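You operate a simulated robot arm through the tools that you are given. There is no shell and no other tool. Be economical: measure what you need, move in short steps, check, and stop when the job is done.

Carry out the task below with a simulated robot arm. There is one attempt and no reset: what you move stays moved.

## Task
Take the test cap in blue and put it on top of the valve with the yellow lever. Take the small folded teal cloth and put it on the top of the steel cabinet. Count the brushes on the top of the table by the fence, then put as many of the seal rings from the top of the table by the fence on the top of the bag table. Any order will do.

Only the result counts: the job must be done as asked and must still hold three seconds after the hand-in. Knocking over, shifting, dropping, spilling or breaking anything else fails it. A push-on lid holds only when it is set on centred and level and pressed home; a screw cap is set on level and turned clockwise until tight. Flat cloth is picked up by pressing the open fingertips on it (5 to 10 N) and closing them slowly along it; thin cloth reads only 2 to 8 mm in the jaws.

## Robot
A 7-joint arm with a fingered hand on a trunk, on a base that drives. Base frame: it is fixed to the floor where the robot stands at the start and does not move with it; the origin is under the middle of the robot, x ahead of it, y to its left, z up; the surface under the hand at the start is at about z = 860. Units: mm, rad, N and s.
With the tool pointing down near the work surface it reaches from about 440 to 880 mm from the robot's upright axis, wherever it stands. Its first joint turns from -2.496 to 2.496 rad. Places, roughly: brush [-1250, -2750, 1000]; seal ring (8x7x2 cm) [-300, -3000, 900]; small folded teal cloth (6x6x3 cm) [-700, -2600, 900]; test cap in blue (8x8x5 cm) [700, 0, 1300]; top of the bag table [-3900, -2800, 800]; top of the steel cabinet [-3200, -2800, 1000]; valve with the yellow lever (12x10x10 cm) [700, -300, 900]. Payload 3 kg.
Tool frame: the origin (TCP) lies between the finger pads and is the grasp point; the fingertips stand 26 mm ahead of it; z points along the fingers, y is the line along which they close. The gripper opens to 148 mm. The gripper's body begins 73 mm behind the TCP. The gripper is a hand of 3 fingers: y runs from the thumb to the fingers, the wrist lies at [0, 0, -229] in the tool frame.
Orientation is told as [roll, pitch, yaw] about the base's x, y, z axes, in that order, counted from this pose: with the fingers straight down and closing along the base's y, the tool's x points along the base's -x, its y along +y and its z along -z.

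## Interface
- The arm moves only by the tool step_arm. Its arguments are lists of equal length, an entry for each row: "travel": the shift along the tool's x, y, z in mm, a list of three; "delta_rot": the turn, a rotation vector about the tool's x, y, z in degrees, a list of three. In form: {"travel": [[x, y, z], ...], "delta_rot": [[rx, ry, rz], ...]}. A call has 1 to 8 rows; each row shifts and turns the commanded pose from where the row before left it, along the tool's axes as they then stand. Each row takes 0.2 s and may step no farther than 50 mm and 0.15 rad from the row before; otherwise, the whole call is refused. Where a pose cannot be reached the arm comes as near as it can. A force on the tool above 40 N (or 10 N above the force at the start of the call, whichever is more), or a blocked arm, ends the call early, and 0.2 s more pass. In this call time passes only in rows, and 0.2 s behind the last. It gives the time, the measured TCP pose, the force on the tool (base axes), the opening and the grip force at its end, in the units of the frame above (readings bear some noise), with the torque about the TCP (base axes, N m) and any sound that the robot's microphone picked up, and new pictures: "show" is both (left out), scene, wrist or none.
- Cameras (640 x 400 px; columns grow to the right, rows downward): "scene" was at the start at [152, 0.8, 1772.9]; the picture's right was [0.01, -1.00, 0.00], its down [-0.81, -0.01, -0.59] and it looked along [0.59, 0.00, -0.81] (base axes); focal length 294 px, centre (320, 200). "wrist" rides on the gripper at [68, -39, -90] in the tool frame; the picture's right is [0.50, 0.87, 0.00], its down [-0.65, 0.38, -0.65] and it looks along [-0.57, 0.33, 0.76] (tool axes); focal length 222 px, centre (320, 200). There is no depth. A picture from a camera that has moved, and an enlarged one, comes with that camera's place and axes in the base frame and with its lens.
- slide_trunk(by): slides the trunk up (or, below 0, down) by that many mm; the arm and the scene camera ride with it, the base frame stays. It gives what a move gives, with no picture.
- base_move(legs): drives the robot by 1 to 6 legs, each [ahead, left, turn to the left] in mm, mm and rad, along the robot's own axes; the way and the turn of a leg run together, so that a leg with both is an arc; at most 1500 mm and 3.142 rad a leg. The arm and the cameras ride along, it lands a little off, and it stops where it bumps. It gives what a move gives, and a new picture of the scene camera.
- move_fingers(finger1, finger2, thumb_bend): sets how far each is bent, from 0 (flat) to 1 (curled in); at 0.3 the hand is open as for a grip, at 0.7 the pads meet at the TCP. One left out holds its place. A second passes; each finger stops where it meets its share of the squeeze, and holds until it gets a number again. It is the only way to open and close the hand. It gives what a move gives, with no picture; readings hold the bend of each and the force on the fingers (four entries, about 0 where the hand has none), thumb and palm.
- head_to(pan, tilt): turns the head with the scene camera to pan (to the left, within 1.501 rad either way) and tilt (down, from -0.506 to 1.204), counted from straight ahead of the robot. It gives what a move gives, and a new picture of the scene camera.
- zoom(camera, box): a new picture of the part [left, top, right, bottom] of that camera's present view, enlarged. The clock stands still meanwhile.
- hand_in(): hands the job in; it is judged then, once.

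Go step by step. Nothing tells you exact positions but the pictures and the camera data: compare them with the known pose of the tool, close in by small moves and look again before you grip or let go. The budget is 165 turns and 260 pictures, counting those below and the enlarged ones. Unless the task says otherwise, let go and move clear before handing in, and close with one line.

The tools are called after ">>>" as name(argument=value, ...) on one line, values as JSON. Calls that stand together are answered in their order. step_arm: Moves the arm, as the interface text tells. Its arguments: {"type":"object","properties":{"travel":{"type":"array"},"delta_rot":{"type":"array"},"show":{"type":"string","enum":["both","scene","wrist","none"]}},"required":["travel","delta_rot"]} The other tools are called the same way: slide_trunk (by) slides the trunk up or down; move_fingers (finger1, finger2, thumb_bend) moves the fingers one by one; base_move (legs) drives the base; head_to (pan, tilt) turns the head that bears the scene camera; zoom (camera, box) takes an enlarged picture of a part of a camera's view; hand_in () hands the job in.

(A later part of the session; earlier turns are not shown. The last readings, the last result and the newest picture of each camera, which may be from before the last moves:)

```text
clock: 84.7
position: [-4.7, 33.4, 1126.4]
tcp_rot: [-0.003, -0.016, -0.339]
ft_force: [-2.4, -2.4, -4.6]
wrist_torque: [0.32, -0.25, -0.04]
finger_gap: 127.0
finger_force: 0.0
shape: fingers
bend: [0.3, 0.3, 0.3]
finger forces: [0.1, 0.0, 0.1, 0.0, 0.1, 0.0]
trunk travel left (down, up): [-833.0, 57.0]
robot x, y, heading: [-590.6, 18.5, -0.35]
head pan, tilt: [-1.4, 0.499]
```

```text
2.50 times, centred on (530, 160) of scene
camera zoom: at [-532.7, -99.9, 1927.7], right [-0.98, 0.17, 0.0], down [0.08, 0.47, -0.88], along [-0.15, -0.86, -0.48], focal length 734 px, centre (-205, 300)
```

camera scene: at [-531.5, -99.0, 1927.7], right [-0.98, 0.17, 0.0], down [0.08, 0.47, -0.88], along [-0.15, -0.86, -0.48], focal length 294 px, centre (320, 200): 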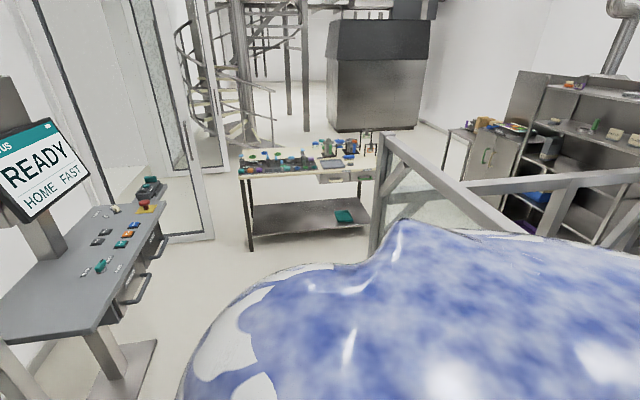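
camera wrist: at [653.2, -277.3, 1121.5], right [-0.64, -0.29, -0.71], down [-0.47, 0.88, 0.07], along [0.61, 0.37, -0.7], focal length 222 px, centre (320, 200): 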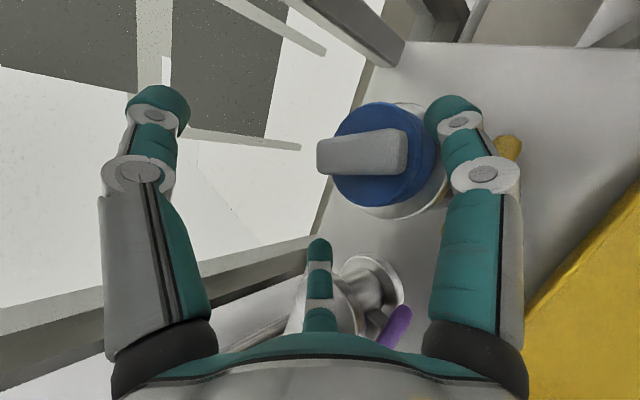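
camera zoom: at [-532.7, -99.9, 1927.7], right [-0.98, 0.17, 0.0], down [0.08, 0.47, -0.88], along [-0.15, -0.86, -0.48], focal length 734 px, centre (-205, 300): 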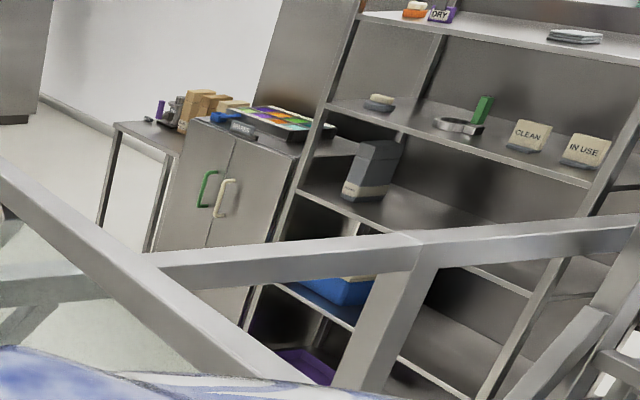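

The table's front edge is at y≈-2460 and spans x from -247 to about -1460. Three oval seal rings lie at its back left, and I can see brushes on the right half. I'll turn south and drive closer.

>>> base_move(legs=[[0, 0, -1.224], [1450, 30, 0]])

>>> head_to(pan=0.0, tilt=0.6)

```text
clock: 94.8
position: [-289.4, -1932.3, 1120.1]
tcp_rot: [0.001, -0.001, -1.537]
ft_force: [0.4, 0.8, 0.0]
wrist_torque: [-0.02, 0.04, -0.02]
finger_gap: 127.1
finger_force: 0.0
shape: fingers
bend: [0.3, 0.3, 0.3]
finger forces: [0.1, 0.1, 0.0, 0.0, 0.0, 0.0]
trunk travel left (down, up): [-833.0, 57.0]
robot x, y, heading: [-519.2, -1400.5, -1.533]
head pan, tilt: [-1.4, 0.499]
camera scene: at [-607.7, -1497.9, 1927.7], right [-0.21, 0.98, 0.0], down [0.47, 0.1, -0.88], along [-0.86, -0.18, -0.48], focal length 294 px, centre (320, 200)
```

scene: 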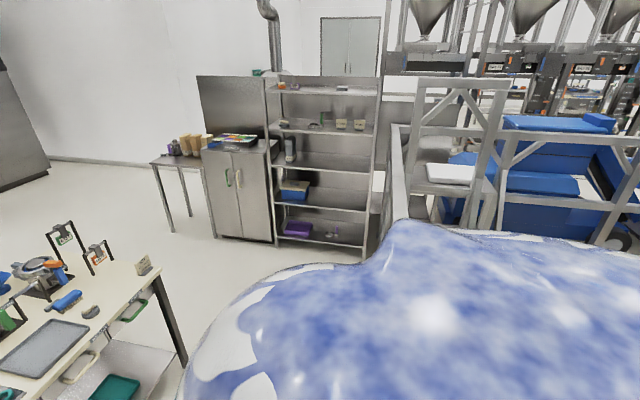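

```text
clock: 96.3
position: [-288.9, -1932.2, 1120.7]
tcp_rot: [0.0, -0.002, -1.534]
ft_force: [-0.2, -0.3, 0.2]
wrist_torque: [0.01, -0.01, 0.0]
finger_gap: 127.0
finger_force: 0.0
shape: fingers
bend: [0.3, 0.3, 0.3]
finger forces: [0.1, 0.0, 0.0, 0.0, 0.0, 0.1]
trunk travel left (down, up): [-833.0, 57.0]
robot x, y, heading: [-521.6, -1400.0, -1.536]
head pan, tilt: [0.0, 0.6]
camera scene: at [-515.6, -1567.1, 1918.6], right [-1.0, -0.04, 0.0], down [-0.02, 0.56, -0.83], along [0.03, -0.82, -0.56], focal length 294 px, centre (320, 200)
```

scene: 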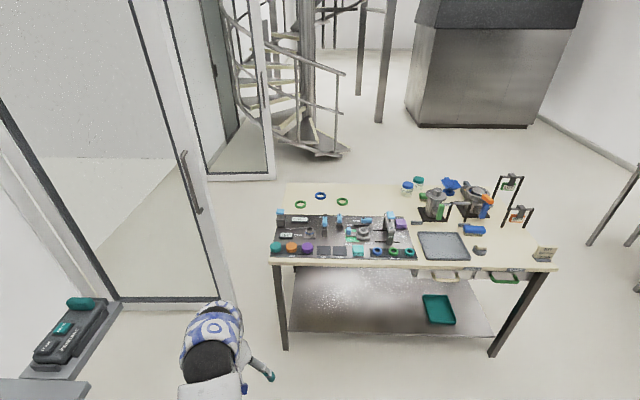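

>>> zoom(camera="scene", box=[260, 180, 420, 275])

>>> zoom(camera="scene", box=[390, 165, 570, 275])

```text
4.00 times, centred on (340, 228) of scene
camera zoom: at [-515.6, -1567.1, 1918.6], right [-1.0, -0.04, 0.0], down [-0.02, 0.56, -0.83], along [0.03, -0.82, -0.56], focal length 1175 px, centre (240, 90)
```

zoom: 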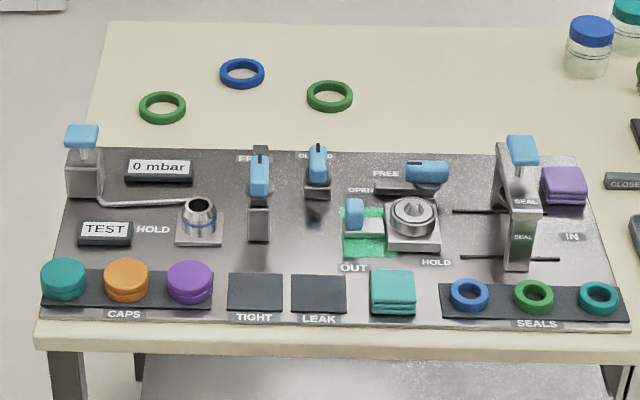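

```text
3.56 times, centred on (480, 220) of scene
camera zoom: at [-515.6, -1567.1, 1918.6], right [-1.0, -0.04, 0.0], down [-0.02, 0.56, -0.83], along [0.03, -0.82, -0.56], focal length 1044 px, centre (-249, 129)
```

zoom: 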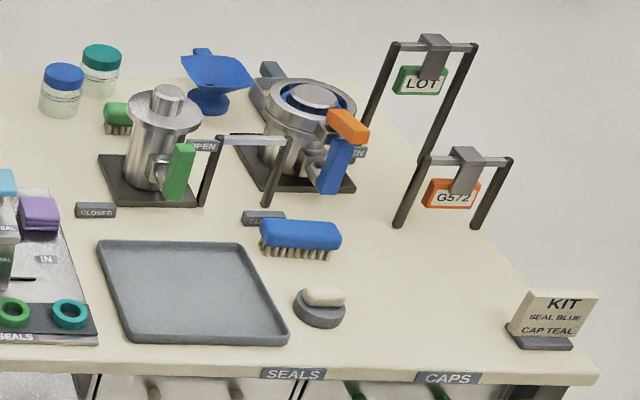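

I count a blue brush and a green brush so far, and I'll check for hidden ones from another angle. The small folded teal cloth is at about [-662, -2597]. I'll move up to the table in front of it.

>>> base_move(legs=[[0, 0, -0.035], [500, -280, 0]])

>>> zoom(camera="scene", box=[340, 130, 640, 318])

```text
clock: 100.0
position: [-583.3, -2445.8, 1118.8]
tcp_rot: [0.001, 0.0, -1.56]
ft_force: [-0.5, -0.1, 0.3]
wrist_torque: [-0.02, 0.0, -0.01]
finger_gap: 127.1
finger_force: 0.1
shape: fingers
bend: [0.3, 0.3, 0.3]
finger forces: [0.0, 0.0, 0.0, 0.0, 0.0, 0.0]
trunk travel left (down, up): [-833.0, 57.0]
robot x, y, heading: [-798.9, -1905.3, -1.558]
head pan, tilt: [0.0, 0.6]
camera scene: at [-798.8, -2076.1, 1918.5], right [-1.0, -0.01, 0.0], down [-0.01, 0.57, -0.82], along [0.01, -0.82, -0.57], focal length 294 px, centre (320, 200)
```

scene: 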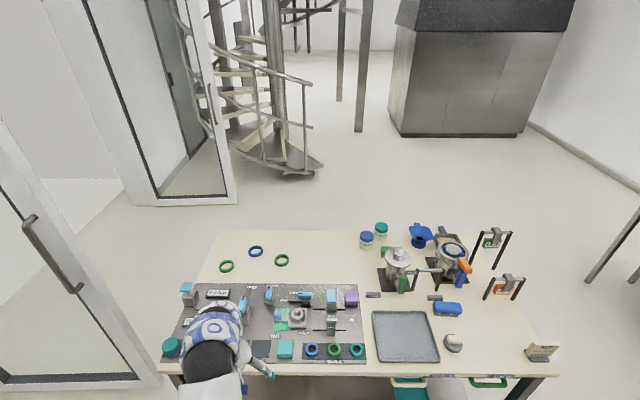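

```text
2.13 times, centred on (490, 224) of scene
camera zoom: at [-798.8, -2076.1, 1918.5], right [-1.0, -0.01, 0.0], down [-0.01, 0.57, -0.82], along [0.01, -0.82, -0.57], focal length 625 px, centre (-42, 149)
```

zoom: 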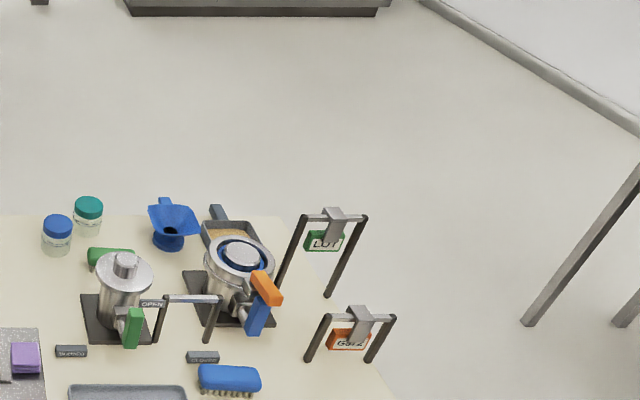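

>>> zoom(camera="scene", box=[420, 290, 580, 380])

>>> zoom(camera="scene", box=[360, 215, 500, 300])

>>> zoom(camera="scene", box=[230, 280, 380, 370])

```text
4.00 times, centred on (500, 335) of scene
camera zoom: at [-798.8, -2076.1, 1918.5], right [-1.0, -0.01, 0.0], down [-0.01, 0.57, -0.82], along [0.01, -0.82, -0.57], focal length 1175 px, centre (-400, -340)
```

zoom: 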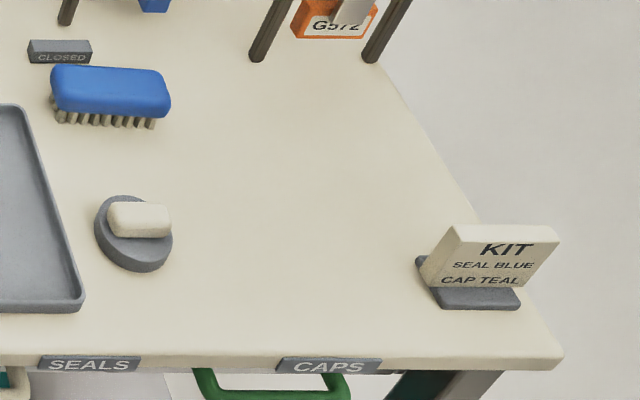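

```text
4.57 times, centred on (430, 258) of scene
camera zoom: at [-798.8, -2076.1, 1918.5], right [-1.0, -0.01, 0.0], down [-0.01, 0.57, -0.82], along [0.01, -0.82, -0.57], focal length 1343 px, centre (-183, -63)
```

zoom: 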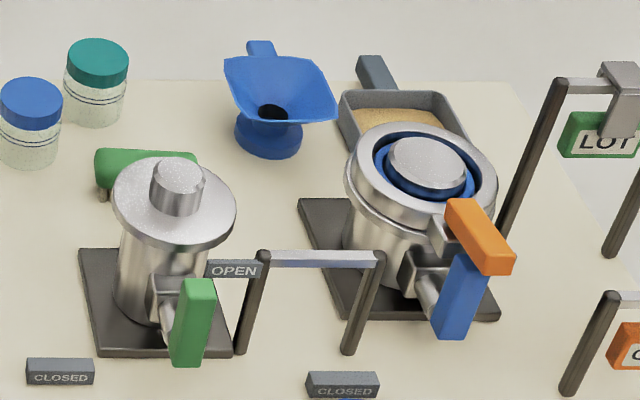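

```text
4.27 times, centred on (305, 325) of scene
camera zoom: at [-798.8, -2076.1, 1918.5], right [-1.0, -0.01, 0.0], down [-0.01, 0.57, -0.82], along [0.01, -0.82, -0.57], focal length 1253 px, centre (384, -333)
```

zoom: 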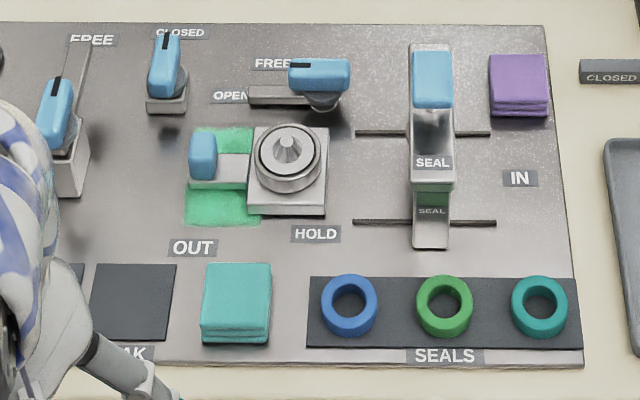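

The brushes on the table are blue and green, so two; the cream object is soap on a dish. Next is the teal cloth at about [-668, -2625], and I'll position above it.

>>> base_move(legs=[[110, -60, -0.012]])

>>> step_arm(travel=[[-20, -8, 20], [-20, -8, 20], [-15, -8, 20]], delta_rot=[[0, 0, 0], [0, 0, 0], [0, 0, 0]], show="both")

```text
clock: 101.3
position: [-649.3, -2561.6, 1118.1]
tcp_rot: [0.002, 0.0, -1.575]
ft_force: [-0.1, 0.0, -0.8]
wrist_torque: [0.03, -0.02, 0.04]
finger_gap: 127.1
finger_force: 0.2
shape: fingers
bend: [0.3, 0.3, 0.3]
finger forces: [0.0, 0.1, 0.1, 0.0, 0.0, 0.0]
trunk travel left (down, up): [-833.0, 57.0]
robot x, y, heading: [-859.4, -2018.8, -1.572]
head pan, tilt: [0.0, 0.6]
camera scene: at [-861.2, -2189.1, 1918.4], right [-1.0, 0.0, 0.0], down [0.0, 0.57, -0.82], along [0.0, -0.82, -0.57], focal length 294 px, centre (320, 200)
```

scene: 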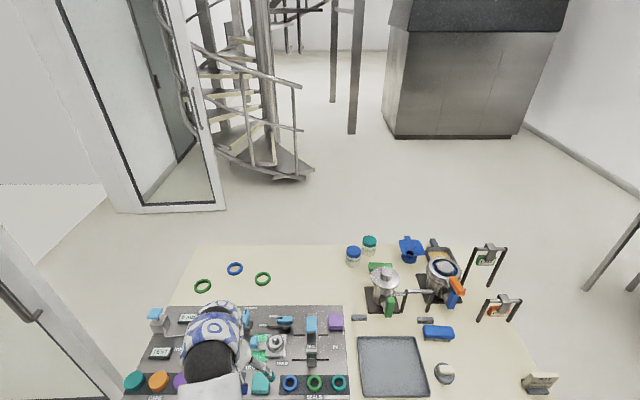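

```text
clock: 102.1
position: [-674.6, -2615.5, 1059.9]
tcp_rot: [0.0, -0.002, -1.572]
ft_force: [0.8, 0.2, 0.6]
wrist_torque: [0.01, 0.02, 0.04]
finger_gap: 126.9
finger_force: 0.0
shape: fingers
bend: [0.3, 0.3, 0.3]
finger forces: [0.0, 0.0, 0.1, 0.0, 0.0, 0.2]
trunk travel left (down, up): [-833.0, 57.0]
robot x, y, heading: [-855.2, -2018.1, -1.575]
head pan, tilt: [0.0, 0.6]
camera scene: at [-860.5, -2187.9, 1918.5], right [-1.0, 0.0, 0.0], down [0.0, 0.57, -0.82], along [0.0, -0.82, -0.57], focal length 294 px, centre (320, 200)
camera wrist: at [-713.3, -2547.4, 1149.4], right [0.87, 0.5, 0.0], down [0.38, -0.66, 0.65], along [0.32, -0.57, -0.76], focal length 222 px, centre (320, 200)
```

scene: 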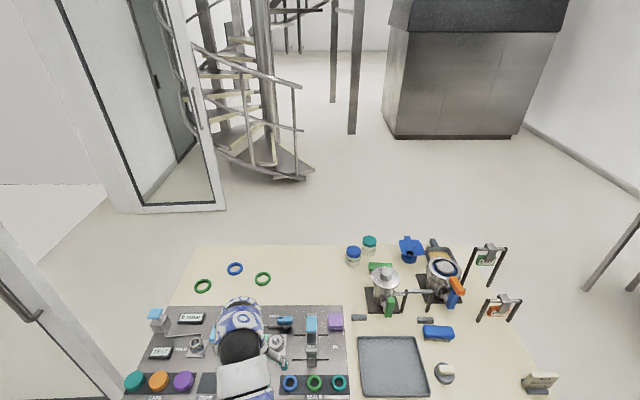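
wrist: 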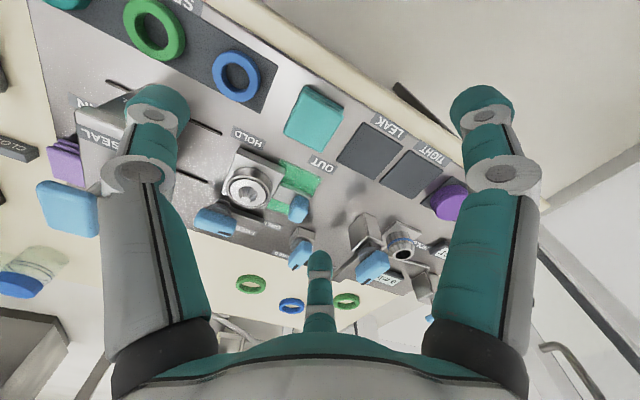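

>>> step_arm(travel=[[-8, 0, 45], [-8, 0, 45]], delta_rot=[[0, 0, 0], [0, 0, 0]], show="wrist")

>>> move_fingers(finger1=0.38, finger2=0.38, thumb_bend=0.38)

```text
clock: 102.7
position: [-673.5, -2631.1, 968.6]
tcp_rot: [0.0, 0.0, -1.575]
ft_force: [-0.2, 0.3, -0.2]
wrist_torque: [0.0, 0.02, -0.02]
finger_gap: 127.0
finger_force: 0.0
shape: fingers
bend: [0.3, 0.3, 0.3]
finger forces: [0.0, 0.0, 0.0, 0.1, 0.0, 0.1]
trunk travel left (down, up): [-833.0, 57.0]
robot x, y, heading: [-855.1, -2022.6, -1.571]
head pan, tilt: [0.0, 0.6]
camera wrist: at [-713.3, -2562.2, 1060.0], right [0.87, 0.5, 0.0], down [0.38, -0.66, 0.65], along [0.32, -0.57, -0.76], focal length 222 px, centre (320, 200)
```

wrist: 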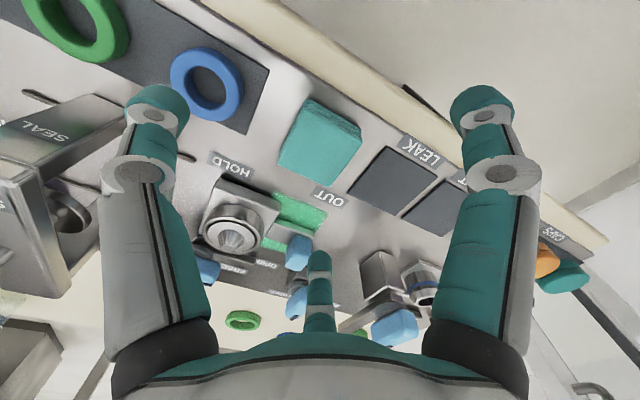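

```text
clock: 103.7
position: [-673.6, -2631.4, 969.4]
tcp_rot: [-0.001, -0.002, -1.574]
ft_force: [0.3, 0.1, -0.2]
wrist_torque: [0.0, 0.01, 0.01]
finger_gap: 102.1
finger_force: 0.0
shape: fingers
bend: [0.38, 0.38, 0.38]
finger forces: [0.0, 0.1, 0.0, 0.0, 0.0, 0.1]
trunk travel left (down, up): [-833.0, 57.0]
robot x, y, heading: [-857.0, -2017.4, -1.574]
head pan, tilt: [0.0, 0.6]
```

Parallax shows the cloth lower than I assumed: centre about [-667, -2643], top z≈875. I'll adjust and descend.

>>> step_arm(travel=[[-12, 6, 30], [0, 0, 32]], delta_rot=[[0, 0, 0], [0, 0, 0]], show="wrist")

```text
clock: 104.3
position: [-668.5, -2641.8, 907.2]
tcp_rot: [-0.001, 0.0, -1.574]
ft_force: [0.7, -0.7, 0.4]
wrist_torque: [0.01, 0.01, -0.02]
finger_gap: 101.6
finger_force: 0.1
shape: fingers
bend: [0.38, 0.38, 0.38]
finger forces: [0.0, 0.1, 0.0, 0.1, 0.0, 0.0]
trunk travel left (down, up): [-833.0, 57.0]
robot x, y, heading: [-858.7, -2017.6, -1.575]
head pan, tilt: [0.0, 0.6]
camera wrist: at [-707.8, -2573.4, 998.4], right [0.87, 0.5, 0.0], down [0.38, -0.66, 0.65], along [0.32, -0.57, -0.76], focal length 222 px, centre (320, 200)
```

wrist: 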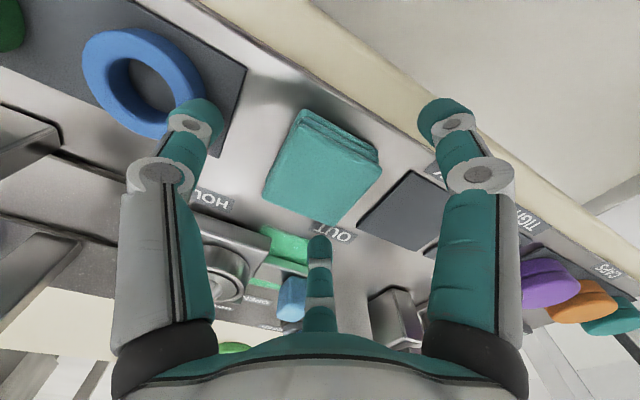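

>>> step_arm(travel=[[0, 0, 12], [0, 0, 8]], delta_rot=[[0, 0, 0], [0, 0, 0]], show="none")

>>> move_fingers(finger1=0.44, finger2=0.44, thumb_bend=0.44)

>>> zoom(camera="wrist", box=[160, 60, 540, 310])

```text
clock: 104.8
position: [-661.3, -2643.4, 898.0]
tcp_rot: [0.01, -0.007, -1.572]
ft_force: [5.7, 8.3, 30.6]
wrist_torque: [0.12, 2.31, -0.51]
finger_gap: 108.2
finger_force: 16.0
shape: fingers
bend: [0.38, 0.38, 0.36]
finger forces: [0.0, 0.1, 0.0, 0.0, 32.1, 0.1]
trunk travel left (down, up): [-833.0, 57.0]
robot x, y, heading: [-856.4, -2017.9, -1.575]
head pan, tilt: [0.0, 0.6]
stopped in row 2: the force on the tool passed its limit at 47 N (the readings are from after the stop); the commanded pose is now the measured one
```

```text
clock: 105.6
position: [-663.7, -2644.1, 899.0]
tcp_rot: [0.01, -0.013, -1.574]
ft_force: [-2.3, 6.1, 25.4]
wrist_torque: [0.18, 1.8, -0.48]
finger_gap: 96.3
finger_force: 12.8
shape: fingers
bend: [0.44, 0.44, 0.39]
finger forces: [0.3, 1.9, 0.1, 0.0, 23.1, 0.0]
trunk travel left (down, up): [-833.0, 57.0]
robot x, y, heading: [-858.5, -2020.2, -1.576]
head pan, tilt: [0.0, 0.6]
stopped: the force on the tool passed its limit at 43 N (the readings are from after the stop); the commanded pose is now the measured one
```

```text
1.60 times, centred on (350, 185) of wrist
camera zoom: at [-703.8, -2575.1, 988.9], right [0.87, 0.5, 0.0], down [0.37, -0.65, 0.67], along [0.33, -0.58, -0.75], focal length 355 px, centre (272, 224)
```

zoom: 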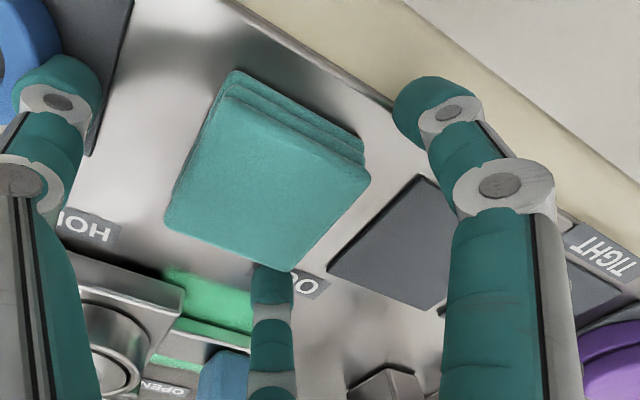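

The thumb met something (32 N), so I'll lift at once and look.

>>> step_arm(travel=[[0, 0, -20], [0, 0, -20]], delta_rot=[[0, 0, 0], [0, 0, 0]], show="wrist")

>>> zoom(camera="scene", box=[220, 310, 360, 400])

```text
clock: 106.2
position: [-664.4, -2644.4, 936.7]
tcp_rot: [0.008, -0.008, -1.575]
ft_force: [0.0, 0.2, 0.1]
wrist_torque: [0.01, 0.0, -0.02]
finger_gap: 82.5
finger_force: 0.0
shape: fingers
bend: [0.44, 0.44, 0.44]
finger forces: [0.0, 0.0, 0.0, 0.0, 0.0, 0.0]
trunk travel left (down, up): [-833.0, 57.0]
robot x, y, heading: [-858.9, -2019.3, -1.569]
head pan, tilt: [0.0, 0.6]
camera wrist: at [-703.6, -2575.7, 1026.3], right [0.87, 0.5, 0.0], down [0.37, -0.65, 0.66], along [0.33, -0.57, -0.75], focal length 222 px, centre (320, 200)
```

wrist: 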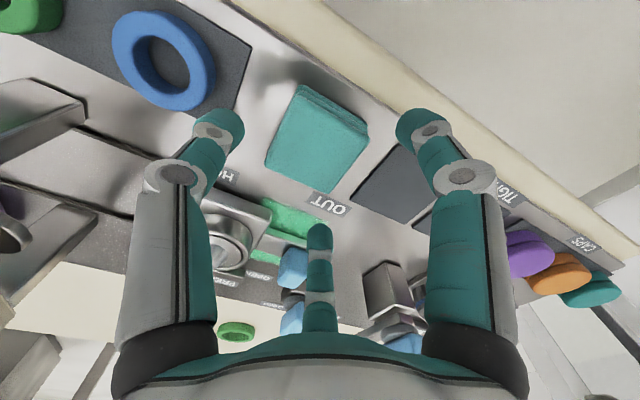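

```text
4.44 times, centred on (290, 355) of scene
camera zoom: at [-859.8, -2187.3, 1918.4], right [-1.0, 0.0, 0.0], down [0.0, 0.57, -0.82], along [0.0, -0.82, -0.57], focal length 1306 px, centre (453, -489)
```

zoom: 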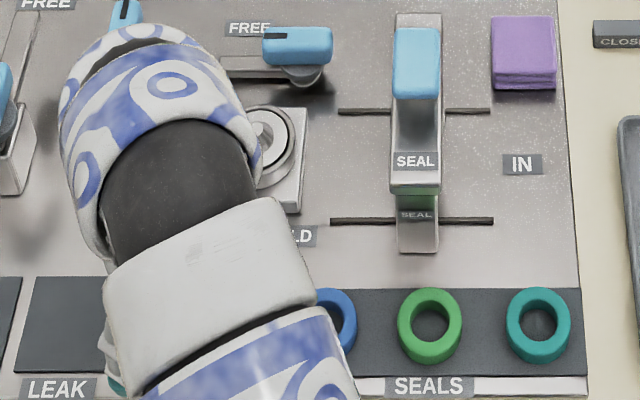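

The small ring did not move; the thumb had pressed the pad edge at z≈870. Rechecking gives the cloth at [-675, -2628] with top z≈895. I'll shift and descend with the digits closer in.

>>> move_fingers(finger1=0.42, finger2=0.42, thumb_bend=0.43)

>>> step_arm(travel=[[16, -10, 0], [0, 0, 15]], delta_rot=[[0, 0, 0], [0, 0, 0]], show="wrist")

```text
clock: 107.2
position: [-662.5, -2646.0, 937.4]
tcp_rot: [0.008, -0.008, -1.573]
ft_force: [-0.1, -0.8, 0.2]
wrist_torque: [0.02, 0.01, 0.01]
finger_gap: 86.3
finger_force: 0.1
shape: fingers
bend: [0.42, 0.42, 0.43]
finger forces: [0.0, 0.0, 0.0, 0.0, 0.1, 0.0]
trunk travel left (down, up): [-833.0, 57.0]
robot x, y, heading: [-857.4, -2018.4, -1.576]
head pan, tilt: [0.0, 0.6]
```

```text
clock: 107.8
position: [-672.5, -2629.7, 923.7]
tcp_rot: [0.009, -0.011, -1.574]
ft_force: [-0.2, 0.2, -0.1]
wrist_torque: [0.0, 0.0, -0.01]
finger_gap: 86.5
finger_force: 0.0
shape: fingers
bend: [0.42, 0.42, 0.43]
finger forces: [0.0, 0.0, 0.0, 0.0, 0.0, 0.1]
trunk travel left (down, up): [-833.0, 57.0]
robot x, y, heading: [-856.9, -2019.1, -1.569]
head pan, tilt: [0.0, 0.6]
camera wrist: at [-712.8, -2560.5, 1013.1], right [0.87, 0.5, 0.0], down [0.37, -0.65, 0.66], along [0.33, -0.58, -0.75], focal length 222 px, centre (320, 200)
```

wrist: 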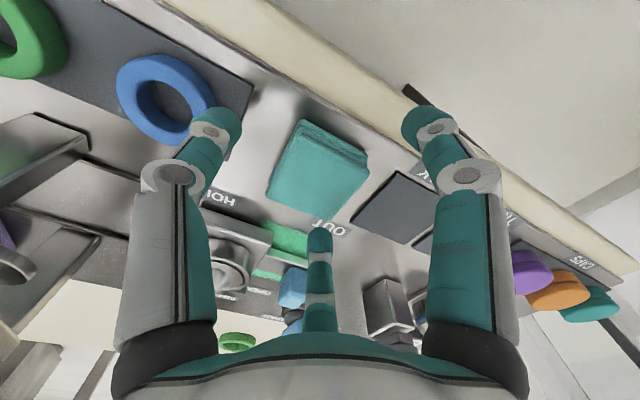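

>>> step_arm(travel=[[0, 0, 10], [0, 0, 8], [0, 0, 5]], delta_rot=[[0, 0, 0], [0, 0, 0], [0, 0, 0]], show="wrist")

```text
clock: 108.6
position: [-671.1, -2629.0, 901.9]
tcp_rot: [0.009, -0.013, -1.572]
ft_force: [5.0, 6.6, 37.9]
wrist_torque: [0.29, 2.31, -0.35]
finger_gap: 87.9
finger_force: 18.9
shape: fingers
bend: [0.42, 0.42, 0.42]
finger forces: [0.0, 0.0, 0.0, 0.0, 38.1, 0.1]
trunk travel left (down, up): [-833.0, 57.0]
robot x, y, heading: [-857.3, -2017.2, -1.574]
head pan, tilt: [0.0, 0.6]
camera wrist: at [-711.7, -2558.7, 992.1], right [0.87, 0.5, 0.0], down [0.37, -0.65, 0.67], along [0.33, -0.58, -0.75], focal length 222 px, centre (320, 200)
```

wrist: 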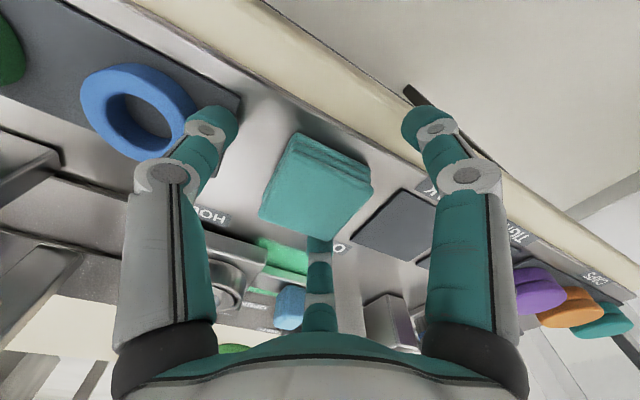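

The thumb still stands on the pad edge, so I'll lift 5 mm and close there; the cloth should still overlap the tips by about 15 mm.

>>> step_arm(travel=[[0, 0, -5]], delta_rot=[[0, 0, 0]], show="none")

>>> move_fingers(finger1=0.5, finger2=0.5, thumb_bend=0.5)

>>> zoom(camera="wrist", box=[160, 60, 540, 310])

```text
clock: 109.0
position: [-675.8, -2630.1, 903.5]
tcp_rot: [0.007, -0.007, -1.574]
ft_force: [1.2, 0.0, 6.3]
wrist_torque: [0.01, 0.36, -0.03]
finger_gap: 85.6
finger_force: 3.1
shape: fingers
bend: [0.42, 0.42, 0.43]
finger forces: [0.1, 0.0, 0.1, 0.1, 6.1, 0.0]
trunk travel left (down, up): [-833.0, 57.0]
robot x, y, heading: [-855.2, -2018.1, -1.574]
head pan, tilt: [0.0, 0.6]
```

```text
clock: 110.0
position: [-673.3, -2629.8, 905.1]
tcp_rot: [0.008, -0.008, -1.574]
ft_force: [-2.2, -0.8, 5.0]
wrist_torque: [0.02, 0.43, 0.04]
finger_gap: 67.3
finger_force: 3.3
shape: fingers
bend: [0.5, 0.5, 0.48]
finger forces: [0.1, 0.1, 0.0, 0.0, 6.0, 0.0]
trunk travel left (down, up): [-833.0, 57.0]
robot x, y, heading: [-855.9, -2022.0, -1.574]
head pan, tilt: [0.0, 0.6]
```

```text
1.60 times, centred on (350, 185) of wrist
camera zoom: at [-714.0, -2559.8, 994.2], right [0.87, 0.5, 0.0], down [0.37, -0.65, 0.66], along [0.33, -0.57, -0.75], focal length 355 px, centre (272, 224)
```

zoom: 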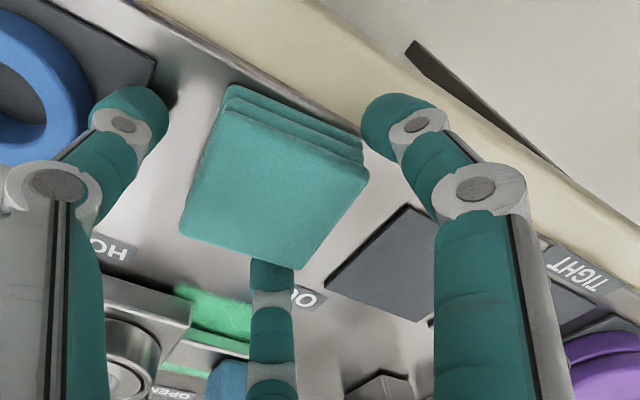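

>>> move_fingers(finger1=0.58, finger2=0.58, thumb_bend=0.58)

>>> zoom(camera="wrist", box=[160, 60, 540, 310])

```text
clock: 111.0
position: [-673.3, -2629.6, 904.7]
tcp_rot: [0.007, -0.01, -1.573]
ft_force: [-0.2, 0.6, 0.1]
wrist_torque: [0.04, -0.03, 0.04]
finger_gap: 51.5
finger_force: 6.1
shape: fingers
bend: [0.52, 0.52, 0.55]
finger forces: [4.5, 4.7, 0.1, 0.1, 3.3, 0.0]
trunk travel left (down, up): [-833.0, 57.0]
robot x, y, heading: [-856.4, -2018.0, -1.577]
head pan, tilt: [0.0, 0.6]
```

```text
1.60 times, centred on (350, 185) of wrist
camera zoom: at [-713.8, -2560.0, 994.0], right [0.87, 0.5, 0.0], down [0.37, -0.65, 0.66], along [0.33, -0.57, -0.75], focal length 355 px, centre (272, 224)
```

zoom: 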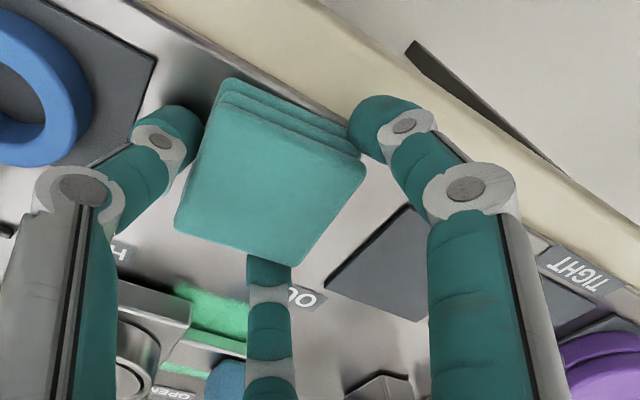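

All three digits hold the cloth. I'll squeeze a bit more and lift.

>>> move_fingers(finger1=0.62, finger2=0.62, thumb_bend=0.66)

>>> step_arm(travel=[[0, 0, -15], [0, 0, -30], [0, 0, -40], [0, 0, -40]], delta_rot=[[0, 0, 0], [0, 0, 0], [0, 0, 0], [0, 0, 0]], show="wrist")

```text
clock: 112.0
position: [-674.6, -2629.2, 905.2]
tcp_rot: [0.009, -0.007, -1.573]
ft_force: [-0.1, -0.3, -0.4]
wrist_torque: [-0.02, -0.01, 0.02]
finger_gap: 45.3
finger_force: 12.6
shape: fingers
bend: [0.53, 0.51, 0.6]
finger forces: [6.5, 8.0, 0.0, 0.1, 9.5, 0.0]
trunk travel left (down, up): [-833.0, 57.0]
robot x, y, heading: [-858.9, -2021.4, -1.578]
head pan, tilt: [0.0, 0.6]
```

```text
clock: 113.0
position: [-673.2, -2626.5, 1031.7]
tcp_rot: [0.007, -0.009, -1.574]
ft_force: [0.2, 0.9, -0.3]
wrist_torque: [-0.03, 0.01, 0.0]
finger_gap: 44.7
finger_force: 11.3
shape: fingers
bend: [0.53, 0.51, 0.6]
finger forces: [6.4, 7.9, 0.0, 0.0, 9.3, 0.1]
trunk travel left (down, up): [-833.0, 57.0]
robot x, y, heading: [-858.1, -2020.0, -1.571]
head pan, tilt: [0.0, 0.6]
camera wrist: at [-712.9, -2558.6, 1119.7], right [0.87, 0.5, 0.0], down [0.37, -0.65, 0.66], along [0.33, -0.57, -0.75], focal length 222 px, centre (320, 200)
```

wrist: 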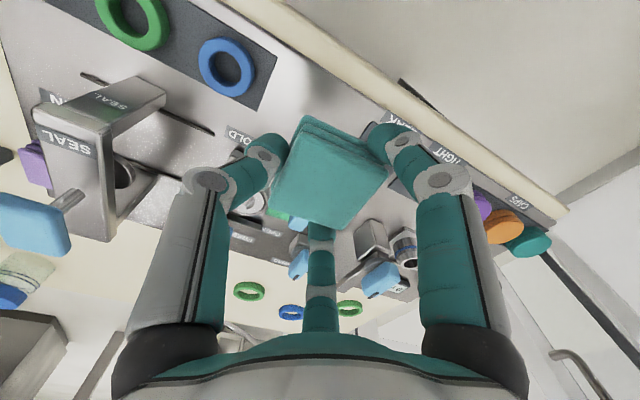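

The cloth is in hand. I'll raise it, back off, turn west and drive toward the steel cabinet.

>>> step_arm(travel=[[0, 0, -40], [0, 0, -45]], delta_rot=[[0, 0, 0], [0, 0, 0]], show="none")

>>> base_move(legs=[[-180, 0, 0], [0, 0, -1.571]])

>>> head_to(pan=0.0, tilt=0.4)

```text
clock: 113.6
position: [-675.0, -2628.5, 1116.6]
tcp_rot: [0.005, -0.008, -1.573]
ft_force: [0.0, 0.5, 0.1]
wrist_torque: [0.0, -0.04, -0.01]
finger_gap: 44.9
finger_force: 12.1
shape: fingers
bend: [0.53, 0.51, 0.6]
finger forces: [6.4, 7.9, 0.0, 0.0, 9.1, 0.1]
trunk travel left (down, up): [-833.0, 57.0]
robot x, y, heading: [-858.8, -2016.0, -1.575]
head pan, tilt: [0.0, 0.6]
```

```text
clock: 118.9
position: [-1466.9, -2019.0, 1114.8]
tcp_rot: [0.009, -0.009, -3.143]
ft_force: [-0.4, -0.4, -0.9]
wrist_torque: [0.01, 0.01, -0.03]
finger_gap: 44.4
finger_force: 11.5
shape: fingers
bend: [0.53, 0.51, 0.6]
finger forces: [6.0, 7.6, 0.0, 0.1, 9.0, 0.1]
trunk travel left (down, up): [-833.0, 57.0]
robot x, y, heading: [-853.6, -1833.5, 3.14]
head pan, tilt: [0.0, 0.6]
camera scene: at [-1027.2, -1835.3, 1918.6], right [0.0, 1.0, 0.0], down [0.56, 0.0, -0.83], along [-0.83, 0.0, -0.56], focal length 294 px, centre (320, 200)
```

scene: 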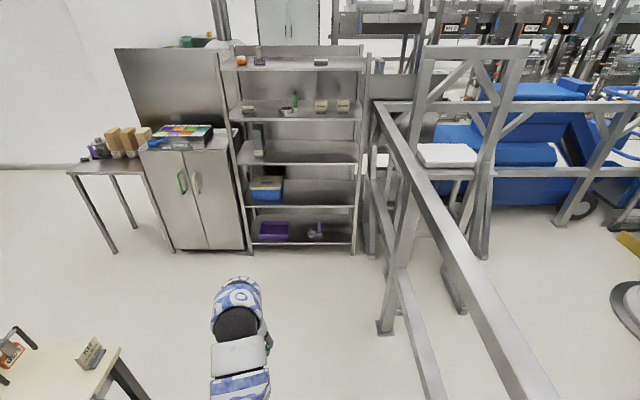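

```text
clock: 119.7
position: [-1468.5, -2019.1, 1115.9]
tcp_rot: [0.005, -0.009, -3.142]
ft_force: [0.5, -0.2, -0.1]
wrist_torque: [-0.02, 0.03, 0.03]
finger_gap: 44.3
finger_force: 11.2
shape: fingers
bend: [0.53, 0.51, 0.6]
finger forces: [6.0, 7.7, 0.0, 0.1, 9.0, 0.0]
trunk travel left (down, up): [-833.0, 57.0]
robot x, y, heading: [-859.8, -1835.3, 3.144]
head pan, tilt: [0.0, 0.4]
camera scene: at [-1031.5, -1835.4, 1936.7], right [0.0, 1.0, 0.0], down [0.39, 0.0, -0.92], along [-0.92, 0.0, -0.39], focal length 294 px, centre (320, 200)
```

scene: 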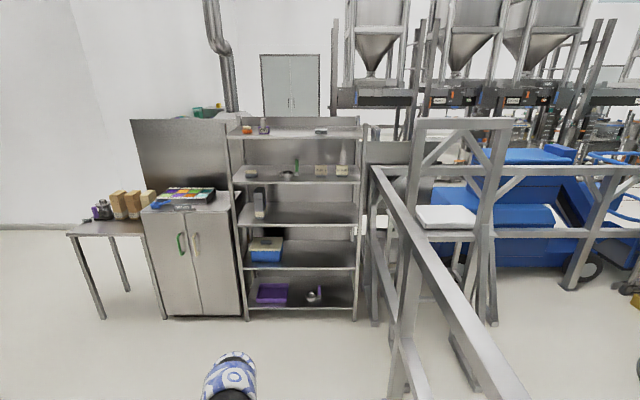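

>>> zoom(camera="scene", box=[50, 100, 260, 250])

>>> zoom(camera="scene", box=[340, 80, 640, 320])

```text
2.67 times, centred on (155, 175) of scene
camera zoom: at [-1031.5, -1835.4, 1936.7], right [0.0, 1.0, 0.0], down [0.39, 0.0, -0.92], along [-0.92, 0.0, -0.39], focal length 783 px, centre (760, 267)
```

zoom: 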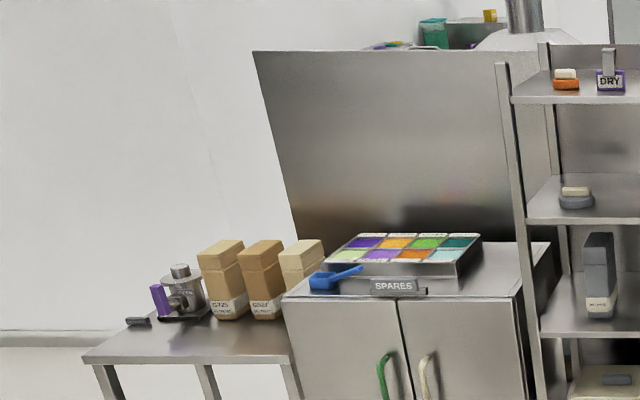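

```text
1.67 times, centred on (490, 200) of scene
camera zoom: at [-1031.5, -1835.4, 1936.7], right [0.0, 1.0, 0.0], down [0.39, 0.0, -0.92], along [-0.92, 0.0, -0.39], focal length 490 px, centre (37, 200)
```

zoom: 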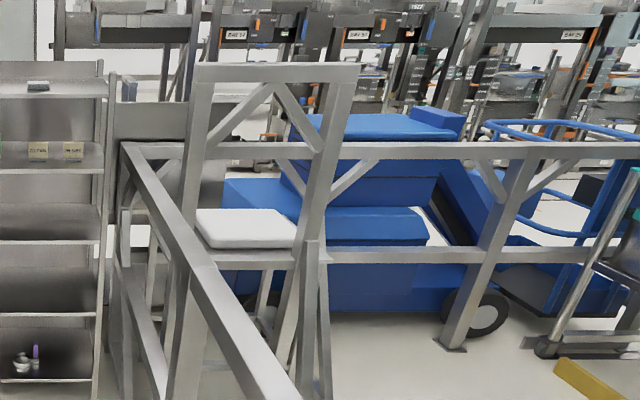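

The cabinet top is at z≈1005, with a free strip right of the SPARES tray near y≈-2620. I'll drive there in stages.

>>> base_move(legs=[[1200, 0, 0], [300, 600, 0]])

>>> head_to(pan=0.0, tilt=0.75)

```text
clock: 128.1
position: [-2896.4, -2408.4, 1115.5]
tcp_rot: [-0.005, -0.004, 3.095]
ft_force: [2.2, 12.5, 5.2]
wrist_torque: [-0.52, 0.19, -0.52]
finger_gap: 40.2
finger_force: 16.6
shape: fingers
bend: [0.53, 0.54, 0.62]
finger forces: [6.9, 18.4, 0.1, 0.0, 6.4, 1.1]
trunk travel left (down, up): [-833.0, 57.0]
robot x, y, heading: [-2292.1, -2254.1, 3.112]
head pan, tilt: [0.0, 0.4]
stopped in leg 2: the robot was blocked; the commanded pose is now the measured one
camera scene: at [-2452.5, -2242.7, 1938.6], right [0.03, 1.0, 0.0], down [0.38, -0.02, -0.92], along [-0.92, 0.03, -0.38], focal length 294 px, centre (320, 200)
```

scene: 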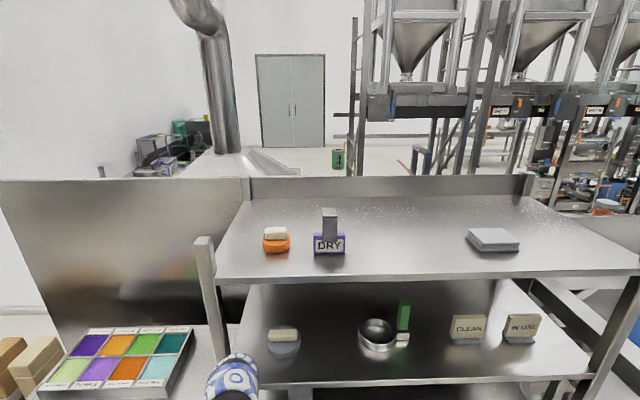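

```text
clock: 129.0
position: [-2896.7, -2407.3, 1115.9]
tcp_rot: [-0.005, -0.003, 3.097]
ft_force: [4.7, 14.9, 7.1]
wrist_torque: [-0.67, 0.25, -0.55]
finger_gap: 40.1
finger_force: 17.9
shape: fingers
bend: [0.53, 0.55, 0.62]
finger forces: [7.5, 20.3, 0.0, 0.0, 6.9, 1.0]
trunk travel left (down, up): [-833.0, 57.0]
robot x, y, heading: [-2293.6, -2257.1, 3.119]
head pan, tilt: [0.0, 0.75]
camera scene: at [-2442.7, -2242.1, 1907.2], right [0.03, 1.0, -0.01], down [0.67, -0.02, -0.74], along [-0.74, 0.02, -0.68], focal length 294 px, centre (320, 200)
```

scene: 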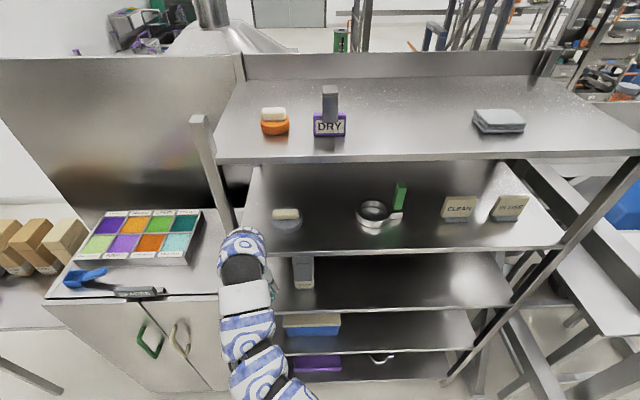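

The hand bumped the shelf unit's upright while moving sideways. I'll back off right and rearward immediately, then check.

>>> base_move(legs=[[0, -40, 0], [-250, 0, 0.03]])

>>> zoom(camera="wrist", box=[0, 0, 640, 400])

```text
clock: 131.2
position: [-2649.2, -2396.7, 1109.6]
tcp_rot: [-0.008, 0.002, 3.133]
ft_force: [0.2, -0.5, -0.5]
wrist_torque: [0.03, 0.03, -0.04]
finger_gap: 38.9
finger_force: 10.0
shape: fingers
bend: [0.53, 0.53, 0.63]
finger forces: [7.7, 7.5, 0.0, 0.0, 4.8, 0.0]
trunk travel left (down, up): [-833.0, 57.0]
robot x, y, heading: [-2046.0, -2216.5, -3.137]
head pan, tilt: [0.0, 0.75]
camera scene: at [-2207.5, -2219.8, 1905.9], right [0.0, 1.0, 0.0], down [0.68, 0.0, -0.73], along [-0.73, 0.0, -0.68], focal length 294 px, centre (320, 200)
```

scene: 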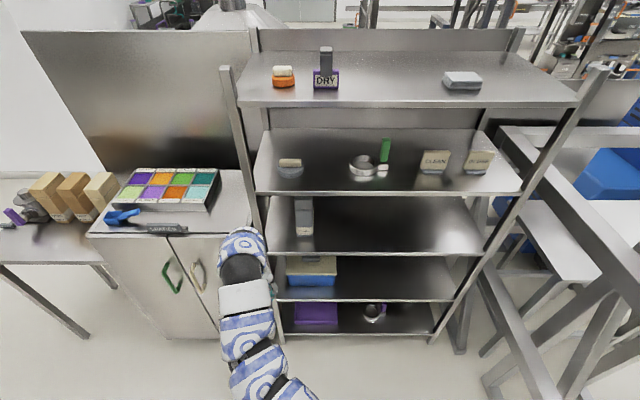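

```text
1.00 times, centred on (320, 200) of wrist (not enlarged: the box is as wide or as high as the picture)
camera zoom: at [-2583.1, -2358.5, 1201.4], right [0.49, -0.87, -0.01], down [-0.66, -0.38, 0.65], along [-0.57, -0.31, -0.76], focal length 222 px, centre (320, 200)
```

zoom: 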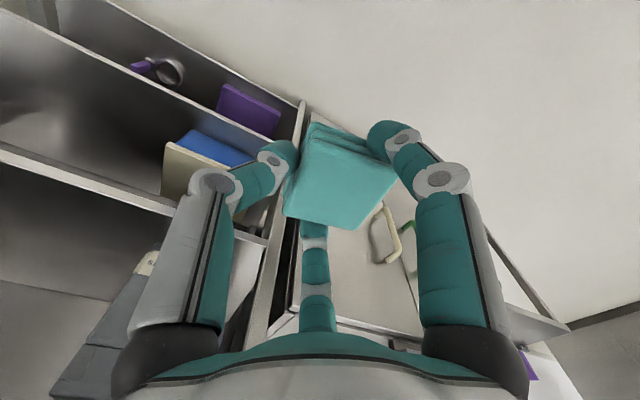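

The cloth is still held and nothing has shifted. I'll move south first, then straight in to a spot near the cabinet's front right at [-3060, -2640].

>>> base_move(legs=[[0, 243, 0], [300, 0, 0]])

>>> zoom(camera="wrist", box=[0, 0, 640, 400])

```text
clock: 134.6
position: [-2946.6, -2635.8, 1108.7]
tcp_rot: [-0.008, 0.007, 3.136]
ft_force: [-0.4, 0.7, -0.7]
wrist_torque: [0.01, -0.04, 0.0]
finger_gap: 39.4
finger_force: 9.7
shape: fingers
bend: [0.53, 0.53, 0.63]
finger forces: [7.7, 7.5, 0.1, 0.0, 4.8, 0.0]
trunk travel left (down, up): [-833.0, 57.0]
robot x, y, heading: [-2341.4, -2458.0, -3.132]
head pan, tilt: [0.0, 0.75]
camera scene: at [-2505.6, -2457.7, 1905.6], right [-0.01, 1.0, 0.0], down [0.68, 0.01, -0.73], along [-0.73, -0.01, -0.68], focal length 294 px, centre (320, 200)
```

scene: 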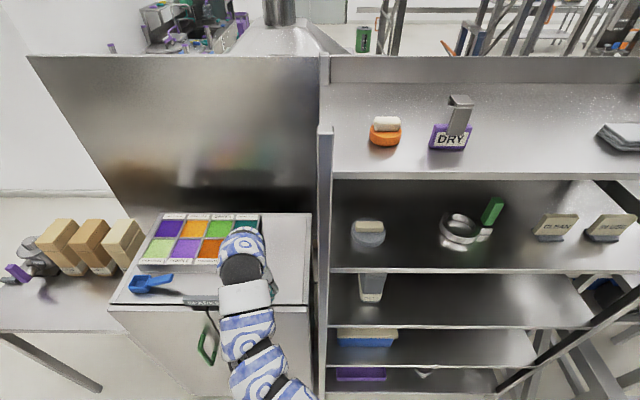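

```text
1.00 times, centred on (320, 200) of wrist (not enlarged: the box is as wide or as high as the picture)
camera zoom: at [-2879.5, -2597.8, 1200.4], right [0.5, -0.87, -0.01], down [-0.66, -0.38, 0.65], along [-0.56, -0.32, -0.76], focal length 222 px, centre (320, 200)
```

zoom: 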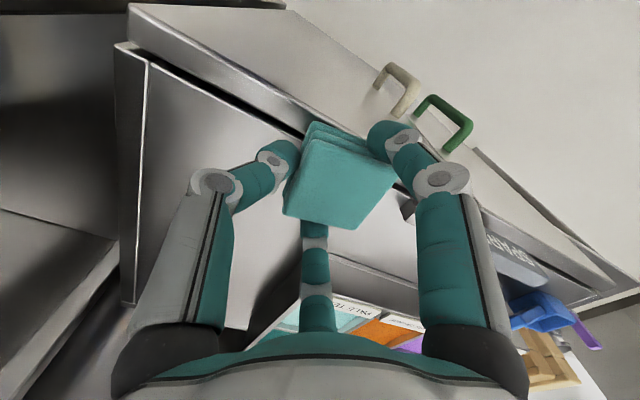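

>>> base_move(legs=[[98, -30, 0]])

>>> step_arm(travel=[[0, 0, 20], [0, 0, 15]], delta_rot=[[0, 0, 0], [0, 0, 0]], show="wrist")

```text
clock: 135.8
position: [-3044.4, -2604.8, 1109.1]
tcp_rot: [-0.007, 0.006, 3.134]
ft_force: [-0.8, 0.5, -0.4]
wrist_torque: [-0.01, -0.01, 0.01]
finger_gap: 39.2
finger_force: 9.7
shape: fingers
bend: [0.53, 0.53, 0.63]
finger forces: [7.7, 7.5, 0.1, 0.0, 4.8, 0.0]
trunk travel left (down, up): [-833.0, 57.0]
robot x, y, heading: [-2437.1, -2424.6, -3.136]
head pan, tilt: [0.0, 0.75]
camera scene: at [-2604.3, -2426.9, 1905.5], right [-0.01, 1.0, 0.0], down [0.68, 0.0, -0.73], along [-0.73, -0.01, -0.68], focal length 294 px, centre (320, 200)
```

scene: 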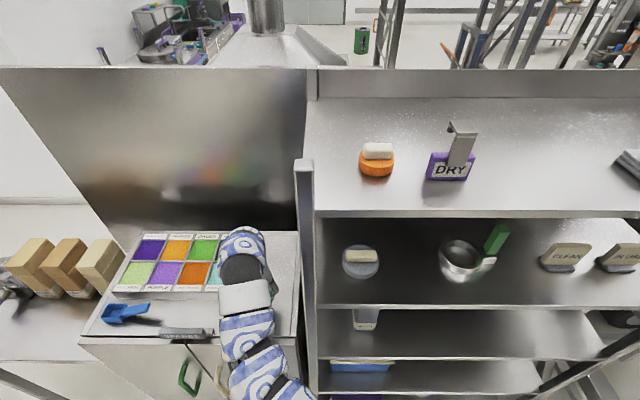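

```text
clock: 136.4
position: [-3042.5, -2603.7, 1075.7]
tcp_rot: [-0.008, 0.0, 3.133]
ft_force: [-0.6, 0.7, 4.5]
wrist_torque: [-0.16, 0.12, -0.04]
finger_gap: 39.0
finger_force: 10.1
shape: fingers
bend: [0.53, 0.53, 0.63]
finger forces: [7.3, 8.5, 0.0, 0.1, 5.0, 0.0]
trunk travel left (down, up): [-833.0, 57.0]
robot x, y, heading: [-2436.5, -2428.4, -3.135]
head pan, tilt: [0.0, 0.75]
camera wrist: at [-2976.4, -2566.0, 1166.9], right [0.49, -0.87, -0.01], down [-0.66, -0.38, 0.65], along [-0.57, -0.32, -0.76], focal length 222 px, centre (320, 200)
```

wrist: 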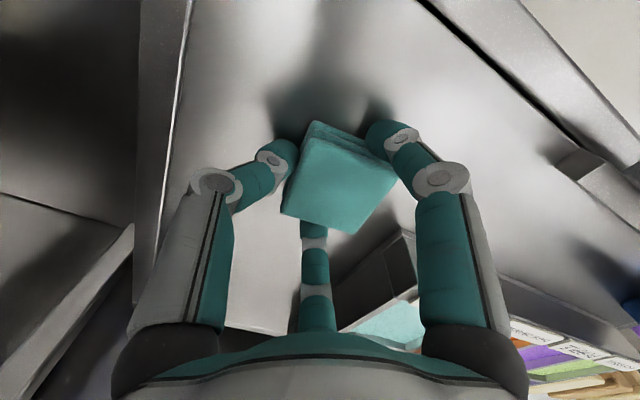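

>>> step_arm(travel=[[0, 0, 3]], delta_rot=[[0, 0, 0]], show="none")

>>> zoom(camera="wrist", box=[200, 80, 480, 310])

```text
clock: 136.8
position: [-3044.1, -2605.0, 1073.3]
tcp_rot: [-0.005, 0.001, 3.136]
ft_force: [0.1, 2.6, 25.4]
wrist_torque: [-0.49, -0.11, 0.05]
finger_gap: 38.6
finger_force: 18.5
shape: fingers
bend: [0.53, 0.53, 0.63]
finger forces: [18.0, 13.1, 0.0, 0.0, 6.0, 0.0]
trunk travel left (down, up): [-833.0, 57.0]
robot x, y, heading: [-2433.0, -2426.6, -3.137]
head pan, tilt: [0.0, 0.75]
```

```text
1.74 times, centred on (340, 195) of wrist
camera zoom: at [-2976.1, -2566.2, 1164.8], right [0.49, -0.87, -0.01], down [-0.66, -0.38, 0.65], along [-0.57, -0.32, -0.76], focal length 386 px, centre (285, 209)
```

zoom: 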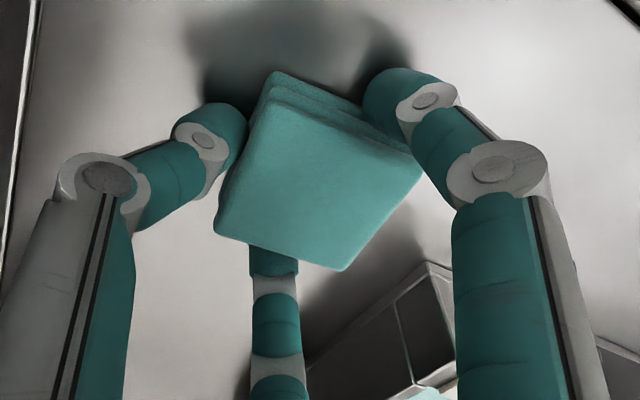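

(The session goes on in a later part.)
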